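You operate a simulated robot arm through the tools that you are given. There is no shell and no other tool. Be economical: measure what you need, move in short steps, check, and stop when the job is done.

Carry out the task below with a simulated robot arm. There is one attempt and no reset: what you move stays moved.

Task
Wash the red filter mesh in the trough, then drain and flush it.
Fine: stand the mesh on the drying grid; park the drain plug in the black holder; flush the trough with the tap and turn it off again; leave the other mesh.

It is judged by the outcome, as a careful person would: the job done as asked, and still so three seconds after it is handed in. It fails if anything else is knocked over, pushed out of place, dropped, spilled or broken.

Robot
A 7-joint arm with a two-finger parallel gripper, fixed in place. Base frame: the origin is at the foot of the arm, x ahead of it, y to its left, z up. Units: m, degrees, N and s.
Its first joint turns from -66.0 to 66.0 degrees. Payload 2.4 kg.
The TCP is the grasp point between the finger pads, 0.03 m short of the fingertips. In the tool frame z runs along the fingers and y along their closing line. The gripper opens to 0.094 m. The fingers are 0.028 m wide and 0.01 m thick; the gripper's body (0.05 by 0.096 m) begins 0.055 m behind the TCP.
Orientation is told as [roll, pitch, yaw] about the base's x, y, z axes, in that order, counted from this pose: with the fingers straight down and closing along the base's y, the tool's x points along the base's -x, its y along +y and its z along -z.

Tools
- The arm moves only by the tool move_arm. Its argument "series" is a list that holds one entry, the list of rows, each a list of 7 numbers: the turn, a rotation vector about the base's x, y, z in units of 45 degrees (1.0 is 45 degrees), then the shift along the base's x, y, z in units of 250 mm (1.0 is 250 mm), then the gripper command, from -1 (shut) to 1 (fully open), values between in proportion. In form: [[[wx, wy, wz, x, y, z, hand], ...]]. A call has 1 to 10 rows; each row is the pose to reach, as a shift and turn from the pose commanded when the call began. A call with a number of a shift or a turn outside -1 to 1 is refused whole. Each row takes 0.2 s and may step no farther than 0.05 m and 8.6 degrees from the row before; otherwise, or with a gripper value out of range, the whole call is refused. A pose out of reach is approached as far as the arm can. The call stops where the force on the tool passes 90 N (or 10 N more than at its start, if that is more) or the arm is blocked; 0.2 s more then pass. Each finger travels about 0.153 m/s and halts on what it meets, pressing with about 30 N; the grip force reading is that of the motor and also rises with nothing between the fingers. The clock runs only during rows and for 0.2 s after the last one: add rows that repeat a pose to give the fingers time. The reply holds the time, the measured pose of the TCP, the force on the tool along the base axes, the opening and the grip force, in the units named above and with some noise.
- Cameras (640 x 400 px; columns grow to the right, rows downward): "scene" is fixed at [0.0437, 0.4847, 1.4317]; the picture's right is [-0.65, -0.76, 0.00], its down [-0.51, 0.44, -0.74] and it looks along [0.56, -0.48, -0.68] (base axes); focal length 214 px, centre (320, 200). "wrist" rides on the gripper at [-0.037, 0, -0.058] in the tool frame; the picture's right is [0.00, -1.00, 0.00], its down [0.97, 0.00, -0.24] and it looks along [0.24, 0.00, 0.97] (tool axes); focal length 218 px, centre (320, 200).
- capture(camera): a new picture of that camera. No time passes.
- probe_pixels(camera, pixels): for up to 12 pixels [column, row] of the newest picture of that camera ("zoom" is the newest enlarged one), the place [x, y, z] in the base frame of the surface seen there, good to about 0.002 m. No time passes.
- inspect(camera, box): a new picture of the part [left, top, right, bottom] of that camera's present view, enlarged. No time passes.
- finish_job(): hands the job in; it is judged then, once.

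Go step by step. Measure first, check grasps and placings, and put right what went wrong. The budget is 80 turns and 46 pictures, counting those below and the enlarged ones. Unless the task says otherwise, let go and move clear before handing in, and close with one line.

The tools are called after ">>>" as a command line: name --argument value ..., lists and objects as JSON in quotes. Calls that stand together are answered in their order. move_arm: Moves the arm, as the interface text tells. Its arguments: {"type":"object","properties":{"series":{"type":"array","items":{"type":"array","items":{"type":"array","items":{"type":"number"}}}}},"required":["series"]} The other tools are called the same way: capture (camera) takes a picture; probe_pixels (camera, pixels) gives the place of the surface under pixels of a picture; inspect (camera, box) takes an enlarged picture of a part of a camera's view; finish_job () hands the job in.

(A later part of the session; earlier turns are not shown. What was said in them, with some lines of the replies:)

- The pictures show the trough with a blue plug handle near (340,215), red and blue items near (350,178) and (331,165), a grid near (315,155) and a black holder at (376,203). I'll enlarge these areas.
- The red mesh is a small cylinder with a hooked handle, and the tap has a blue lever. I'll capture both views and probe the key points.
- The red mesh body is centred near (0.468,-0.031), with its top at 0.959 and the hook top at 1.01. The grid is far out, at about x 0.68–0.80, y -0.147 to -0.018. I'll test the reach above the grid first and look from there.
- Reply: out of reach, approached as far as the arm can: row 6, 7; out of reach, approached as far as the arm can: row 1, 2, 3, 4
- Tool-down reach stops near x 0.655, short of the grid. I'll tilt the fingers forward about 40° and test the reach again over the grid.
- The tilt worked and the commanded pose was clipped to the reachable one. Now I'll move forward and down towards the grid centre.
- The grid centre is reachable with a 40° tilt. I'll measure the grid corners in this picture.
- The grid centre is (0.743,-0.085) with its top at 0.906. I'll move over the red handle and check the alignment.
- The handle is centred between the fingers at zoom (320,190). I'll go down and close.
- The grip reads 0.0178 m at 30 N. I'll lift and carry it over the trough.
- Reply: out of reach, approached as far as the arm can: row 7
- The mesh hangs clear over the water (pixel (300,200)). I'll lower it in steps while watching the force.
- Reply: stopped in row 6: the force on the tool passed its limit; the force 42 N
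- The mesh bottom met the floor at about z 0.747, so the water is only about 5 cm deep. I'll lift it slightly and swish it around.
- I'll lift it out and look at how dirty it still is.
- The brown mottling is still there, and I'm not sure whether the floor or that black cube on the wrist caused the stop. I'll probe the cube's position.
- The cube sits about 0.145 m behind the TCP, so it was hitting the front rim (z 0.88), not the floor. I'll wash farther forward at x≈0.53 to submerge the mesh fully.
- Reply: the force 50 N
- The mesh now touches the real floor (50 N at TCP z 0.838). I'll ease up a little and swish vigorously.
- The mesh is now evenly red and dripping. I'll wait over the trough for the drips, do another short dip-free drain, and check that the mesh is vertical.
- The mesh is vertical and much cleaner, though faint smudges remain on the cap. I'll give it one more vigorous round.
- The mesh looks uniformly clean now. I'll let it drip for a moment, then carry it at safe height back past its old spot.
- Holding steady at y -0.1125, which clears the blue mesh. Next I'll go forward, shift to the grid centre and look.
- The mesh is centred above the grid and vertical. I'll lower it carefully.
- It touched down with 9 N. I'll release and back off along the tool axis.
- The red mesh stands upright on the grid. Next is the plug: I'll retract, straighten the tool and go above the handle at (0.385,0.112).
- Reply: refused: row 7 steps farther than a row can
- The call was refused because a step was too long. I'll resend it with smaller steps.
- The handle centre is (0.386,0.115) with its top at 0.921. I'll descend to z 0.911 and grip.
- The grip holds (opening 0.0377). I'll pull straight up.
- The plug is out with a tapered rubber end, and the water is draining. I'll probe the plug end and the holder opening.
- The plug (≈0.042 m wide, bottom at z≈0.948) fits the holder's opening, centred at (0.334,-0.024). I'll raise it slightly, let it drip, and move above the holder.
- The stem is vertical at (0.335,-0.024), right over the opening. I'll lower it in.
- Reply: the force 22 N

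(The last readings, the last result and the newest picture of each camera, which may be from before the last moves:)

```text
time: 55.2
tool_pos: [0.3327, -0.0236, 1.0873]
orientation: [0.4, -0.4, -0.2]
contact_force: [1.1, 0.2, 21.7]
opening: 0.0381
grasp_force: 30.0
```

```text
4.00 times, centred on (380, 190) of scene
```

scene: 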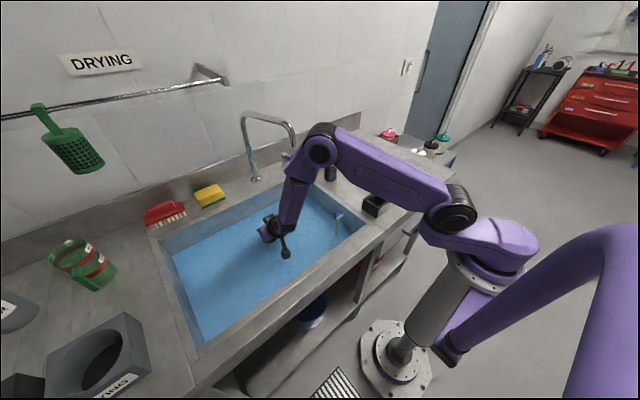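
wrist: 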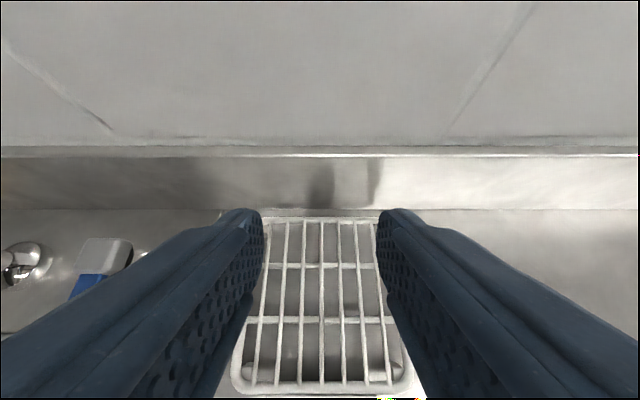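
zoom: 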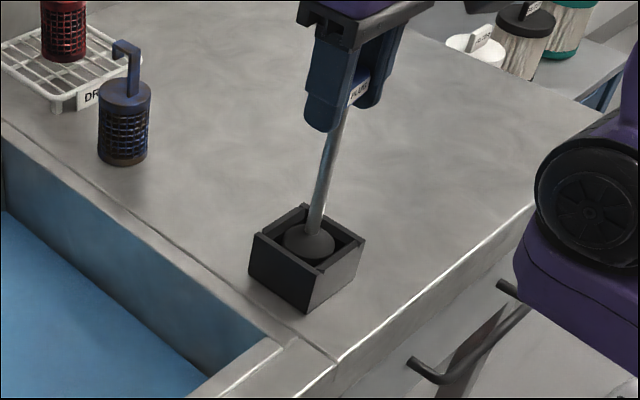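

The plug end is seated in the holder (22 N contact). I'll open evenly and rise straight up.

>>> move_arm --series '[[[0, 0, 0, 0, 0, 0.008, -1], [0, 0, 0, 0, 0, 0.008, 0], [0, 0, 0, 0, 0, 0.008, 0.4], [0, 0, 0, 0, 0, 0.008, 0.4], [0, 0, 0, 0, 0, 0.12, 0.4], [0, 0, 0, 0, 0, 0.28, 0.4], [0, 0, 0, 0, 0, 0.44, 0.4], [0, 0, 0, 0, 0, 0.44, 0.4]]]'

>>> capture --camera "scene"

```text
time: 57.0
tool_pos: [0.3313, -0.0232, 1.1976]
orientation: [0.3, -0.2, -0.3]
contact_force: [0.8, 0.0, 0.2]
opening: 0.0657
grasp_force: 0.1
```

```text
13 pictures are left
```

scene: 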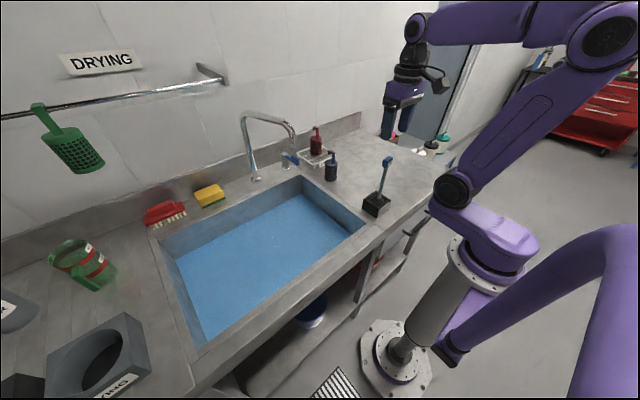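

The plug stands parked in the holder and the meshes are fine. Next is the tap lever: I'll approach with a forward tilt for a close look.

>>> move_arm --series '[[[0, -0.1, 0, 0.14, 0.02, 0, 0], [0, -0.28, 0, 0.3, 0.05, 0, 0], [0, -0.46, 0, 0.46, 0.1, 0, 0], [0, -0.64, 0, 0.62, 0.15, -0.05, 0], [0, -0.82, 0, 0.78, 0.2, -0.1, 0], [0, -0.9, 0, 0.92, 0.26, -0.2, 0], [0, -0.9, 0, 0.95, 0.3, -0.28, 0], [0, -0.9, 0, 0.95, 0.3, -0.28, 0]]]'

>>> inspect --camera "wrist" --box '[180, 100, 400, 300]'

```text
time: 58.8
tool_pos: [0.5697, 0.0535, 1.1275]
orientation: [0.5, -40.8, -0.4]
contact_force: [-0.7, -0.4, -0.3]
opening: 0.0471
grasp_force: 0.0
```

```text
2.00 times, centred on (290, 200) of wrist
```

zoom: 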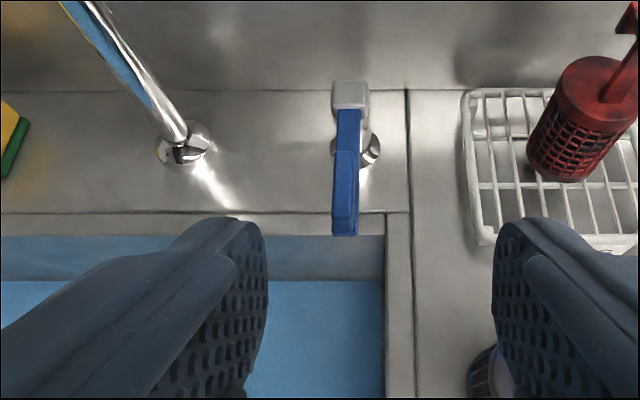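

>>> probe_pixels --camera "zoom" --pixels '[[345, 220], [345, 190], [345, 160], [335, 190], [356, 190], [353, 225], [348, 125], [350, 95], [335, 95], [368, 95], [345, 232], [300, 340]]'

```text
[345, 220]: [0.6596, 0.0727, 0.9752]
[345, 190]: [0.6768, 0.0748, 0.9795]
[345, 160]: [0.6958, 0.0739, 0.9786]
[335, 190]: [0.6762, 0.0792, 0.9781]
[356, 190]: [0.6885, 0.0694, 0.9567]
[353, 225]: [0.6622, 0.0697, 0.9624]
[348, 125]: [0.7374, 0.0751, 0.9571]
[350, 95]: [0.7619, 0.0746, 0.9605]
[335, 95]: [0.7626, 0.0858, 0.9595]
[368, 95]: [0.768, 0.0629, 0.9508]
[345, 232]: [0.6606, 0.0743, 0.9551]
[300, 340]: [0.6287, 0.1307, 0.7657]
```

The lever's fin spans x 0.658–0.70, y 0.069–0.080, z up to 0.979, and the water is draining (0.766). I'll straddle the fin with half-open fingers.

>>> move_arm --series '[[[0, 0, 0, 0.12, 0.03, -0.11, 0], [0, 0, 0, 0.24, 0.06, -0.22, 0], [0, 0, 0, 0.36, 0.084, -0.32, 0], [0, 0, 0, 0.41, 0.084, -0.42, 0], [0, 0, 0, 0.41, 0.084, -0.52, 0], [0, 0, 0, 0.41, 0.084, -0.62, 0], [0, 0, 0, 0.41, 0.084, -0.62, -0.3], [0, 0, 0, 0.41, 0.084, -0.62, -0.3]]]'

>>> capture --camera "scene"

```text
time: 60.6
tool_pos: [0.6713, 0.0745, 0.9724]
orientation: [0.4, -40.7, -0.4]
contact_force: [0.2, 0.0, -0.2]
opening: 0.033
grasp_force: 0.0
```

```text
11 pictures are left
```

scene: 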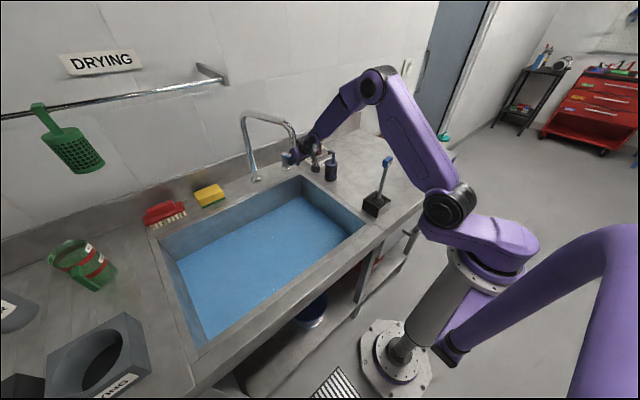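

The fingers straddle the lever freely. I'll probe gently towards -y.

>>> move_arm --series '[[[0, 0, 0, 0, -0.04, 0, -0.3], [0, 0, 0, 0, -0.06, 0, -0.3], [0, 0, 0, 0, -0.06, 0, -0.3]]]'

```text
time: 61.4
tool_pos: [0.6711, 0.0606, 0.9732]
orientation: [0.5, -40.8, 0.2]
contact_force: [2.7, 15.8, -2.9]
opening: 0.0422
grasp_force: 8.4
```

There was 16 N resistance at -y, with the finger giving way. I'll try +y to compare.

>>> move_arm --series '[[[0, 0, 0, 0, 0.06, 0, -0.3], [0, 0, 0, 0, 0.1, 0, -0.3], [0, 0, 0, 0, 0.12, 0, -0.3], [0, 0, 0, 0, 0.12, 0, -0.3]]]'

```text
time: 62.4
tool_pos: [0.6728, 0.0871, 0.9723]
orientation: [0.5, -40.7, -0.5]
contact_force: [-0.5, -0.2, -0.2]
opening: 0.0331
grasp_force: 0.3
```

>>> move_arm --series '[[[0, 0, 0, 0, 0.03, 0, -0.3], [0, 0, 0, 0, 0.05, 0, -0.3], [0, 0, 0, 0, 0.05, 0, -0.3]]]'

>>> inspect --camera "wrist" --box '[200, 160, 440, 400]'

```text
time: 63.2
tool_pos: [0.6732, 0.1016, 0.9726]
orientation: [0.5, -40.7, -0.4]
contact_force: [-0.6, 0.0, 0.7]
opening: 0.033
grasp_force: 0.1
```

```text
1.67 times, centred on (320, 280) of wrist
```

zoom: 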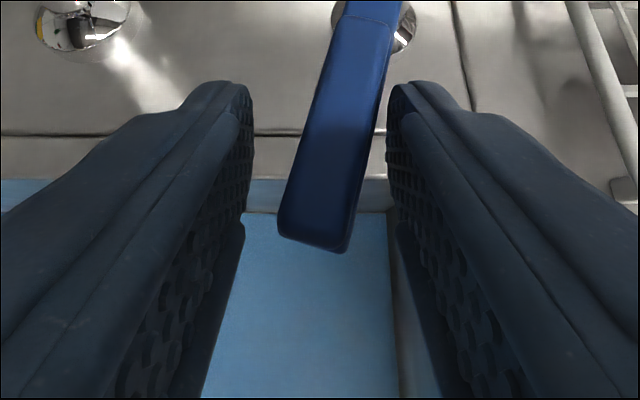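

The lever follows easily towards +y (it's now angled in the picture). I'll check whether water is running before going further.

>>> inspect --camera "scene" --box '[200, 100, 360, 230]'

```text
3.08 times, centred on (280, 165) of scene
```

zoom: 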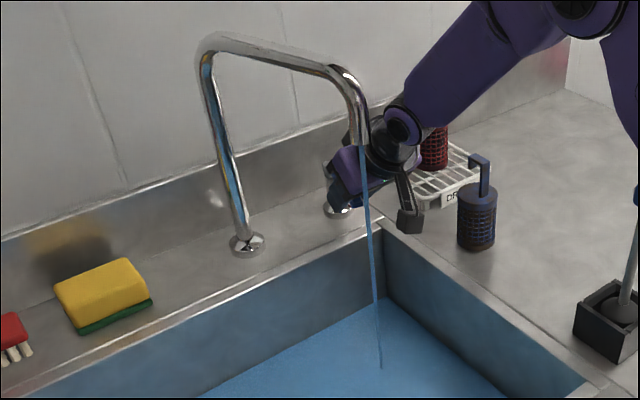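

A thin stream is running. To open it more without nearing the spout, I'll lift out, close the fingers, and push the fin from its -y side.

>>> move_arm --series '[[[0, 0, 0, 0, 0, 0.1, -0.3], [0, 0, 0, 0, 0, 0.22, -0.3], [0, 0, 0, 0, -0.08, 0.26, -0.7], [0, 0, 0, 0, -0.17, 0.26, -1], [0, 0, 0, 0, -0.19, 0.26, -1], [0, 0, 0, 0, -0.19, 0.12, -1], [0, 0, 0, 0, -0.19, 0, -1], [0, 0, 0, 0, -0.19, 0, -1]]]'

>>> move_arm --series '[[[0, 0, 0, 0, 0.06, 0, -1], [0, 0, 0, 0, 0.12, 0, -1], [0, 0, 0, 0, 0.18, 0, -1], [0, 0, 0, 0, 0.18, 0, -1]]]'

>>> inspect --camera "scene" --box '[200, 100, 360, 230]'

```text
time: 65.0
tool_pos: [0.673, 0.0528, 0.9715]
orientation: [0.5, -40.8, -0.2]
contact_force: [-0.2, -0.2, 0.5]
opening: 0.0
grasp_force: 30.6
```

```text
time: 66.0
tool_pos: [0.6725, 0.0972, 0.9721]
orientation: [0.4, -40.6, -0.4]
contact_force: [0.6, 0.0, 0.1]
opening: 0.0
grasp_force: 29.9
```

```text
3.08 times, centred on (280, 165) of scene
```

zoom: 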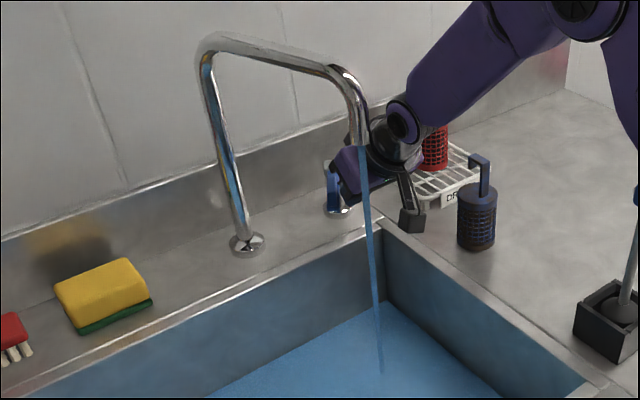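

The stream is thicker now. I'll let it run a while and check the water level.

>>> probe_pixels --camera "zoom" --pixels '[[300, 375], [430, 370]]'

>>> move_arm --series '[[[0, 0, 0, 0, -0.04, 0, -1], [0, 0, 0, 0, -0.04, 0, -1], [0, 0, 0, 0, -0.04, 0, -1], [0, 0, 0, 0, -0.04, 0, -1], [0, 0, 0, 0, -0.04, 0, -1], [0, 0, 0, 0, -0.04, 0, -1], [0, 0, 0, 0, -0.04, 0, -1], [0, 0, 0, 0, -0.04, 0, -1], [0, 0, 0, 0, -0.04, 0, -1], [0, 0, 0, 0, -0.04, 0, -1]]]'

>>> move_arm --series '[[[0, 0, 0, 0, 0, 0, -1], [0, 0, 0, 0, 0, 0, -1], [0, 0, 0, 0, 0, 0, -1], [0, 0, 0, 0, 0, 0, -1], [0, 0, 0, 0, 0, 0, -1], [0, 0, 0, 0, 0, 0, -1], [0, 0, 0, 0, 0, 0, -1], [0, 0, 0, 0, 0, 0, -1], [0, 0, 0, 0, 0, 0, -1], [0, 0, 0, 0, 0, 0, -1]]]'

>>> capture --camera "scene"

>>> probe_pixels --camera "scene" --pixels '[[250, 250], [270, 255], [320, 230], [200, 290], [345, 228]]'

```text
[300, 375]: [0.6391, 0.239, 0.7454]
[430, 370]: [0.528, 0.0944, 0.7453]
```

```text
time: 68.2
tool_pos: [0.6727, 0.0882, 0.9731]
orientation: [0.5, -40.7, -0.3]
contact_force: [0.3, -0.3, -0.3]
opening: 0.0
grasp_force: 29.9
```

```text
time: 70.4
tool_pos: [0.6727, 0.0874, 0.9725]
orientation: [0.5, -40.7, -0.3]
contact_force: [0.9, -0.5, 0.0]
opening: 0.0
grasp_force: 29.8
```

```text
7 pictures are left
```

scene: 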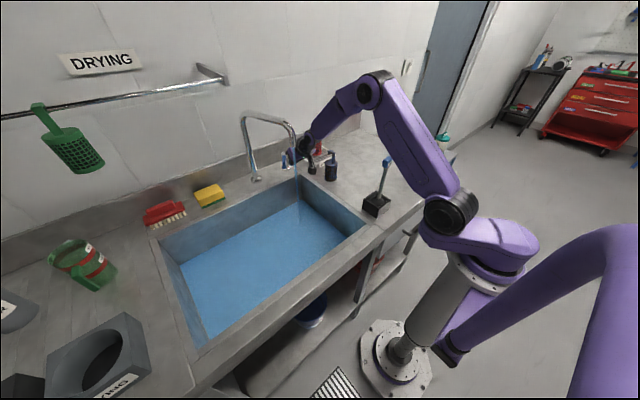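

```text
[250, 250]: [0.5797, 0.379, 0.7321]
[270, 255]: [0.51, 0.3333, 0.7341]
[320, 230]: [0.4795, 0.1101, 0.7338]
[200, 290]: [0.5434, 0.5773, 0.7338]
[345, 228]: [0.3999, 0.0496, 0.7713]
```

The level is 0.733 and still falling. I'll keep flushing and waiting.

>>> move_arm --series '[[[0, 0, 0, 0, 0, 0, -1], [0, 0, 0, 0, 0, 0, -1], [0, 0, 0, 0, 0, 0, -1], [0, 0, 0, 0, 0, 0, -1], [0, 0, 0, 0, 0, 0, -1], [0, 0, 0, 0, 0, 0, -1], [0, 0, 0, 0, 0, 0, -1], [0, 0, 0, 0, 0, 0, -1], [0, 0, 0, 0, 0, 0, -1], [0, 0, 0, 0, 0, 0, -1]]]'

>>> move_arm --series '[[[0, 0, 0, 0, 0, 0, -1], [0, 0, 0, 0, 0, 0, -1], [0, 0, 0, 0, 0, 0, -1], [0, 0, 0, 0, 0, 0, -1], [0, 0, 0, 0, 0, 0, -1], [0, 0, 0, 0, 0, 0, -1], [0, 0, 0, 0, 0, 0, -1], [0, 0, 0, 0, 0, 0, -1], [0, 0, 0, 0, 0, 0, -1], [0, 0, 0, 0, 0, 0, -1]]]'

>>> move_arm --series '[[[0, 0, 0, 0, 0, 0, -1], [0, 0, 0, 0, 0, 0, -1], [0, 0, 0, 0, 0, 0, -1], [0, 0, 0, 0, 0, 0, -1], [0, 0, 0, 0, 0, 0, -1], [0, 0, 0, 0, 0, 0, -1], [0, 0, 0, 0, 0, 0, -1], [0, 0, 0, 0, 0, 0, -1], [0, 0, 0, 0, 0, 0, -1], [0, 0, 0, 0, 0, 0, -1]]]'

>>> move_arm --series '[[[0, 0, 0, 0, 0, 0, -1], [0, 0, 0, 0, 0, 0, -1], [0, 0, 0, 0, 0, 0, -1], [0, 0, 0, 0, 0, 0, -1], [0, 0, 0, 0, 0, 0, -1], [0, 0, 0, 0, 0, 0, -1], [0, 0, 0, 0, 0, 0, -1], [0, 0, 0, 0, 0, 0, -1], [0, 0, 0, 0, 0, 0, -1], [0, 0, 0, 0, 0, 0, -1]]]'

>>> move_arm --series '[[[0, 0, 0, 0, 0, 0, -1], [0, 0, 0, 0, 0, 0, -1], [0, 0, 0, 0, 0, 0, -1], [0, 0, 0, 0, 0, 0, -1], [0, 0, 0, 0, 0, 0, -1], [0, 0, 0, 0, 0, 0, -1], [0, 0, 0, 0, 0, 0, -1], [0, 0, 0, 0, 0, 0, -1], [0, 0, 0, 0, 0, 0, -1], [0, 0, 0, 0, 0, 0, -1]]]'

>>> capture --camera "scene"

>>> probe_pixels --camera "scene" --pixels '[[250, 250], [270, 255], [320, 230], [200, 290]]'

```text
time: 72.6
tool_pos: [0.6729, 0.0882, 0.9735]
orientation: [0.5, -40.6, -0.2]
contact_force: [-0.3, 0.6, 0.9]
opening: 0.0
grasp_force: 30.1
```

```text
time: 74.8
tool_pos: [0.6723, 0.0883, 0.9729]
orientation: [0.5, -40.6, -0.4]
contact_force: [0.0, 0.2, -0.4]
opening: 0.0001
grasp_force: 30.0
```

```text
time: 77.0
tool_pos: [0.6719, 0.0872, 0.9729]
orientation: [0.4, -40.7, -0.3]
contact_force: [0.2, -0.4, 0.5]
opening: 0.0001
grasp_force: 29.8
```

```text
time: 79.2
tool_pos: [0.6726, 0.0886, 0.9734]
orientation: [0.5, -40.7, -0.3]
contact_force: [-0.6, 1.3, 0.8]
opening: 0.0
grasp_force: 29.8
```

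```text
time: 81.4
tool_pos: [0.673, 0.0867, 0.9714]
orientation: [0.5, -40.6, -0.3]
contact_force: [-0.6, -0.5, 0.2]
opening: 0.0
grasp_force: 29.4
```

```text
6 pictures are left
```

scene: 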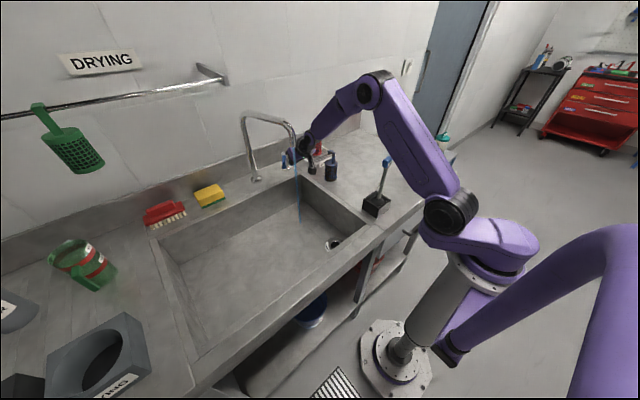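

```text
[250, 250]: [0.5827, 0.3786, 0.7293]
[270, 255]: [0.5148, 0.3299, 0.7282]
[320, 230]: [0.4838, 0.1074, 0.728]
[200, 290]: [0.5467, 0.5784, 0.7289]
```

The trough is empty and the water is running over the bare floor. I'll flush a few seconds more, then close.

>>> move_arm --series '[[[0, 0, 0, 0, 0, 0, -1], [0, 0, 0, 0, 0, 0, -1], [0, 0, 0, 0, 0, 0, -1], [0, 0, 0, 0, 0, 0, -1], [0, 0, 0, 0, 0, 0, -1], [0, 0, 0, 0, 0, 0, -1], [0, 0, 0, 0, 0, 0, -1], [0, 0, 0, 0, 0, 0, -1], [0, 0, 0, 0, 0, 0, -1], [0, 0, 0, 0, 0, 0, -1]]]'

>>> move_arm --series '[[[0, 0, 0, 0, 0, 0, -1], [0, 0, 0, 0, 0, 0, -1], [0, 0, 0, 0, 0, 0, -1], [0, 0, 0, 0, 0, 0, -1], [0, 0, 0, 0, 0, 0, -1], [0, 0, 0, 0, 0, 0, -1], [0, 0, 0, 0, 0, 0, -1], [0, 0, 0, 0, 0, 0, -1], [0, 0, 0, 0, 0, 0, -1], [0, 0, 0, 0, 0, 0, -1]]]'

>>> move_arm --series '[[[0, 0, 0, 0, -0.03, 0, -1], [0, 0, 0, 0, -0.03, 0.12, -1], [0, 0, 0, 0, -0.03, 0.24, -0.5], [0, 0, 0, 0, 0.0, 0.26, 0.2], [0, 0, 0, 0, 0.03, 0.26, 0.7], [0, 0, 0, 0, 0.03, 0.26, 0.7], [0, 0, 0, 0, 0.03, 0.26, 0.7]]]'

>>> inspect --camera "wrist" --box '[160, 100, 480, 400]'

```text
time: 83.6
tool_pos: [0.6727, 0.0876, 0.9724]
orientation: [0.6, -40.7, -0.3]
contact_force: [0.2, -0.2, 0.1]
opening: 0.0
grasp_force: 29.8
```

```text
time: 85.8
tool_pos: [0.6733, 0.088, 0.9717]
orientation: [0.4, -40.7, -0.3]
contact_force: [1.0, 0.5, 0.3]
opening: 0.0
grasp_force: 29.7
```

```text
time: 87.4
tool_pos: [0.6717, 0.0966, 1.0382]
orientation: [0.5, -40.7, -0.4]
contact_force: [-0.7, -0.5, 0.5]
opening: 0.0799
grasp_force: 0.0
```

```text
1.33 times, centred on (320, 250) of wrist
```

zoom: 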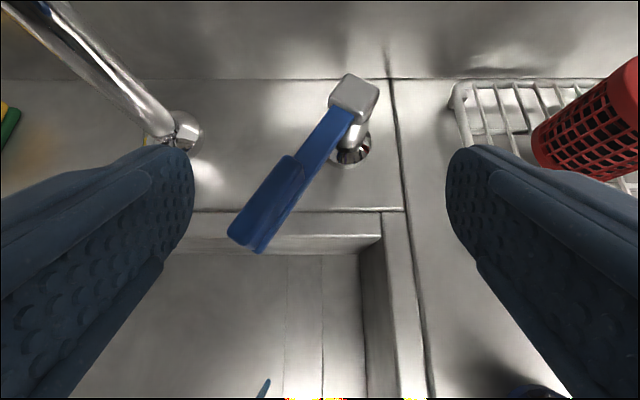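

>>> probe_pixels --camera "zoom" --pixels '[[236, 236], [275, 185], [285, 165], [252, 245], [190, 165]]'

```text
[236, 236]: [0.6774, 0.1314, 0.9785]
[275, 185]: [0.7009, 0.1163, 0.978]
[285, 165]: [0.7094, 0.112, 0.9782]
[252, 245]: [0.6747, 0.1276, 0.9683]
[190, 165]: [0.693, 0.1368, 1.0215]
```

The fin tip reaches y≈0.133, so I'll open wider, shift slightly, and come down astride it.

>>> move_arm --series '[[[0, 0, 0, 0.06, 0.014, 0, 0.95], [0, 0, 0, 0.06, 0.014, 0, 0.95], [0, 0, 0, 0.06, 0.014, -0.13, 0.95], [0, 0, 0, 0.06, 0.014, -0.26, 0.95], [0, 0, 0, 0.06, 0.014, -0.26, 0.95]]]'

>>> move_arm --series '[[[0, 0, 0, 0, -0.03, 0, 0.6], [0, 0, 0, -0.02, -0.06, 0, 0.3], [0, 0, 0, -0.04, -0.09, 0, 0.1], [0, 0, 0, -0.06, -0.12, 0, 0], [0, 0, 0, -0.06, -0.15, 0, 0], [0, 0, 0, -0.06, -0.17, 0, 0], [0, 0, 0, -0.06, -0.19, 0, 0], [0, 0, 0, -0.06, -0.19, 0, 0]]]'

```text
time: 88.6
tool_pos: [0.6866, 0.0984, 0.971]
orientation: [0.5, -40.8, -0.3]
contact_force: [0.6, -0.1, 0.6]
opening: 0.0915
grasp_force: 0.1
```

```text
time: 90.4
tool_pos: [0.6723, 0.0554, 0.9722]
orientation: [0.4, -40.6, 0.1]
contact_force: [3.1, 15.9, -2.9]
opening: 0.0557
grasp_force: 7.2
```

The lever hit its closed stop again (16 N). I'll ease off, lift clear and check.

>>> move_arm --series '[[[0, 0, 0, 0, 0.04, 0, 0.1], [0, 0, 0, 0, 0.06, 0, 0.1], [0, 0, 0, 0, 0.06, 0.12, 0.1], [0, 0, 0, 0, 0.06, 0.28, 0.1], [0, 0, 0, -0.14, 0.04, 0.4, 0.1], [0, 0, 0, -0.32, 0.02, 0.5, 0.1], [0, 0, 0, -0.5, 0, 0.56, 0], [0, 0, 0, -0.68, 0, 0.6, 0], [0, 0, 0, -0.86, 0, 0.6, 0], [0, 0, 0, -0.86, 0, 0.6, 0]]]'

>>> capture --camera "scene"

>>> inspect --camera "scene" --box '[250, 110, 410, 250]'

```text
refused: row 6 steps farther than a row can; nothing moved
```

```text
4 pictures are left
```

scene: 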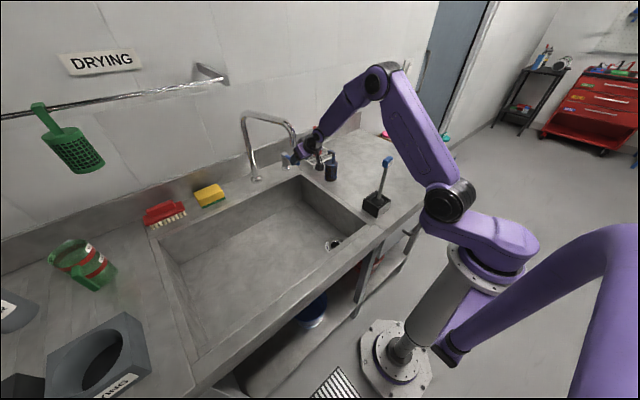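

```text
2.86 times, centred on (330, 180) of scene
```

zoom: 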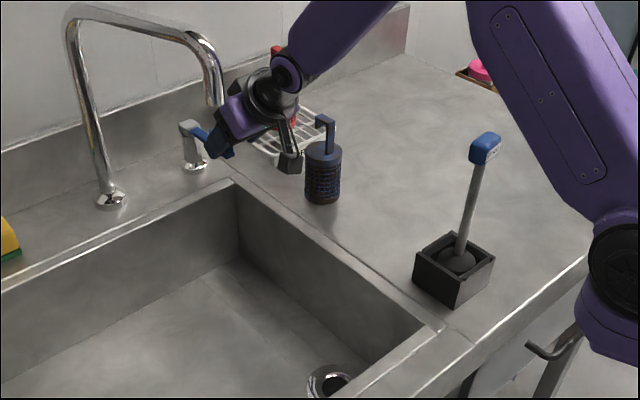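

The stream has stopped and the trough is empty, but that retreat was refused for step size. I'll resend it with smaller steps.

>>> move_arm --series '[[[0, 0, 0, 0, 0.04, 0, 0.1], [0, 0, 0, 0, 0.07, 0, 0.1], [0, 0, 0, 0, 0.07, 0.12, 0.1], [0, 0, 0, 0, 0.07, 0.26, 0.1], [0, 0, 0, -0.12, 0.05, 0.36, 0.1], [0, 0, 0, -0.28, 0.03, 0.44, 0.1], [0, 0, 0, -0.44, 0, 0.5, 0], [0, 0, 0, -0.6, 0, 0.56, 0], [0, 0, 0, -0.76, 0, 0.6, 0], [0, 0, 0, -0.76, 0, 0.6, 0]]]'

>>> inspect --camera "scene" --box '[250, 110, 410, 250]'

```text
time: 92.6
tool_pos: [0.4824, 0.0516, 1.1211]
orientation: [0.5, -40.6, -0.3]
contact_force: [-0.3, 0.0, -0.2]
opening: 0.0472
grasp_force: 0.1
```

```text
2.86 times, centred on (330, 180) of scene
```

zoom: 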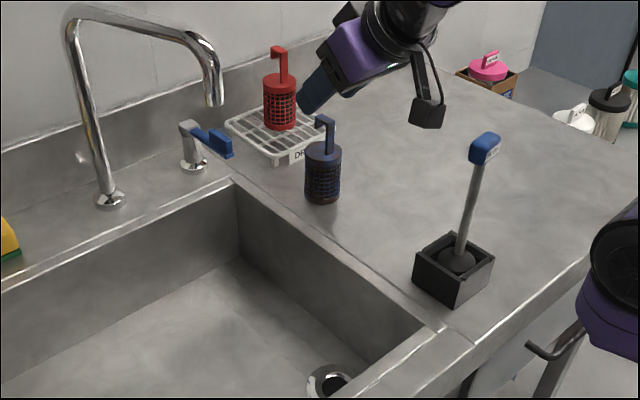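

The picture shows the clean red mesh standing on the grid, the plug in the holder and the blue mesh where it was. The trough is empty, the lever is back at its stop with no stream, and the arm is clear, so I'm handing in.

>>> finish_job

```text
The job is handed in.
```

The red mesh is washed and standing on the drying grid, the plug is in the black holder, the trough is drained and flushed with the tap off again, and the other mesh was left alone.
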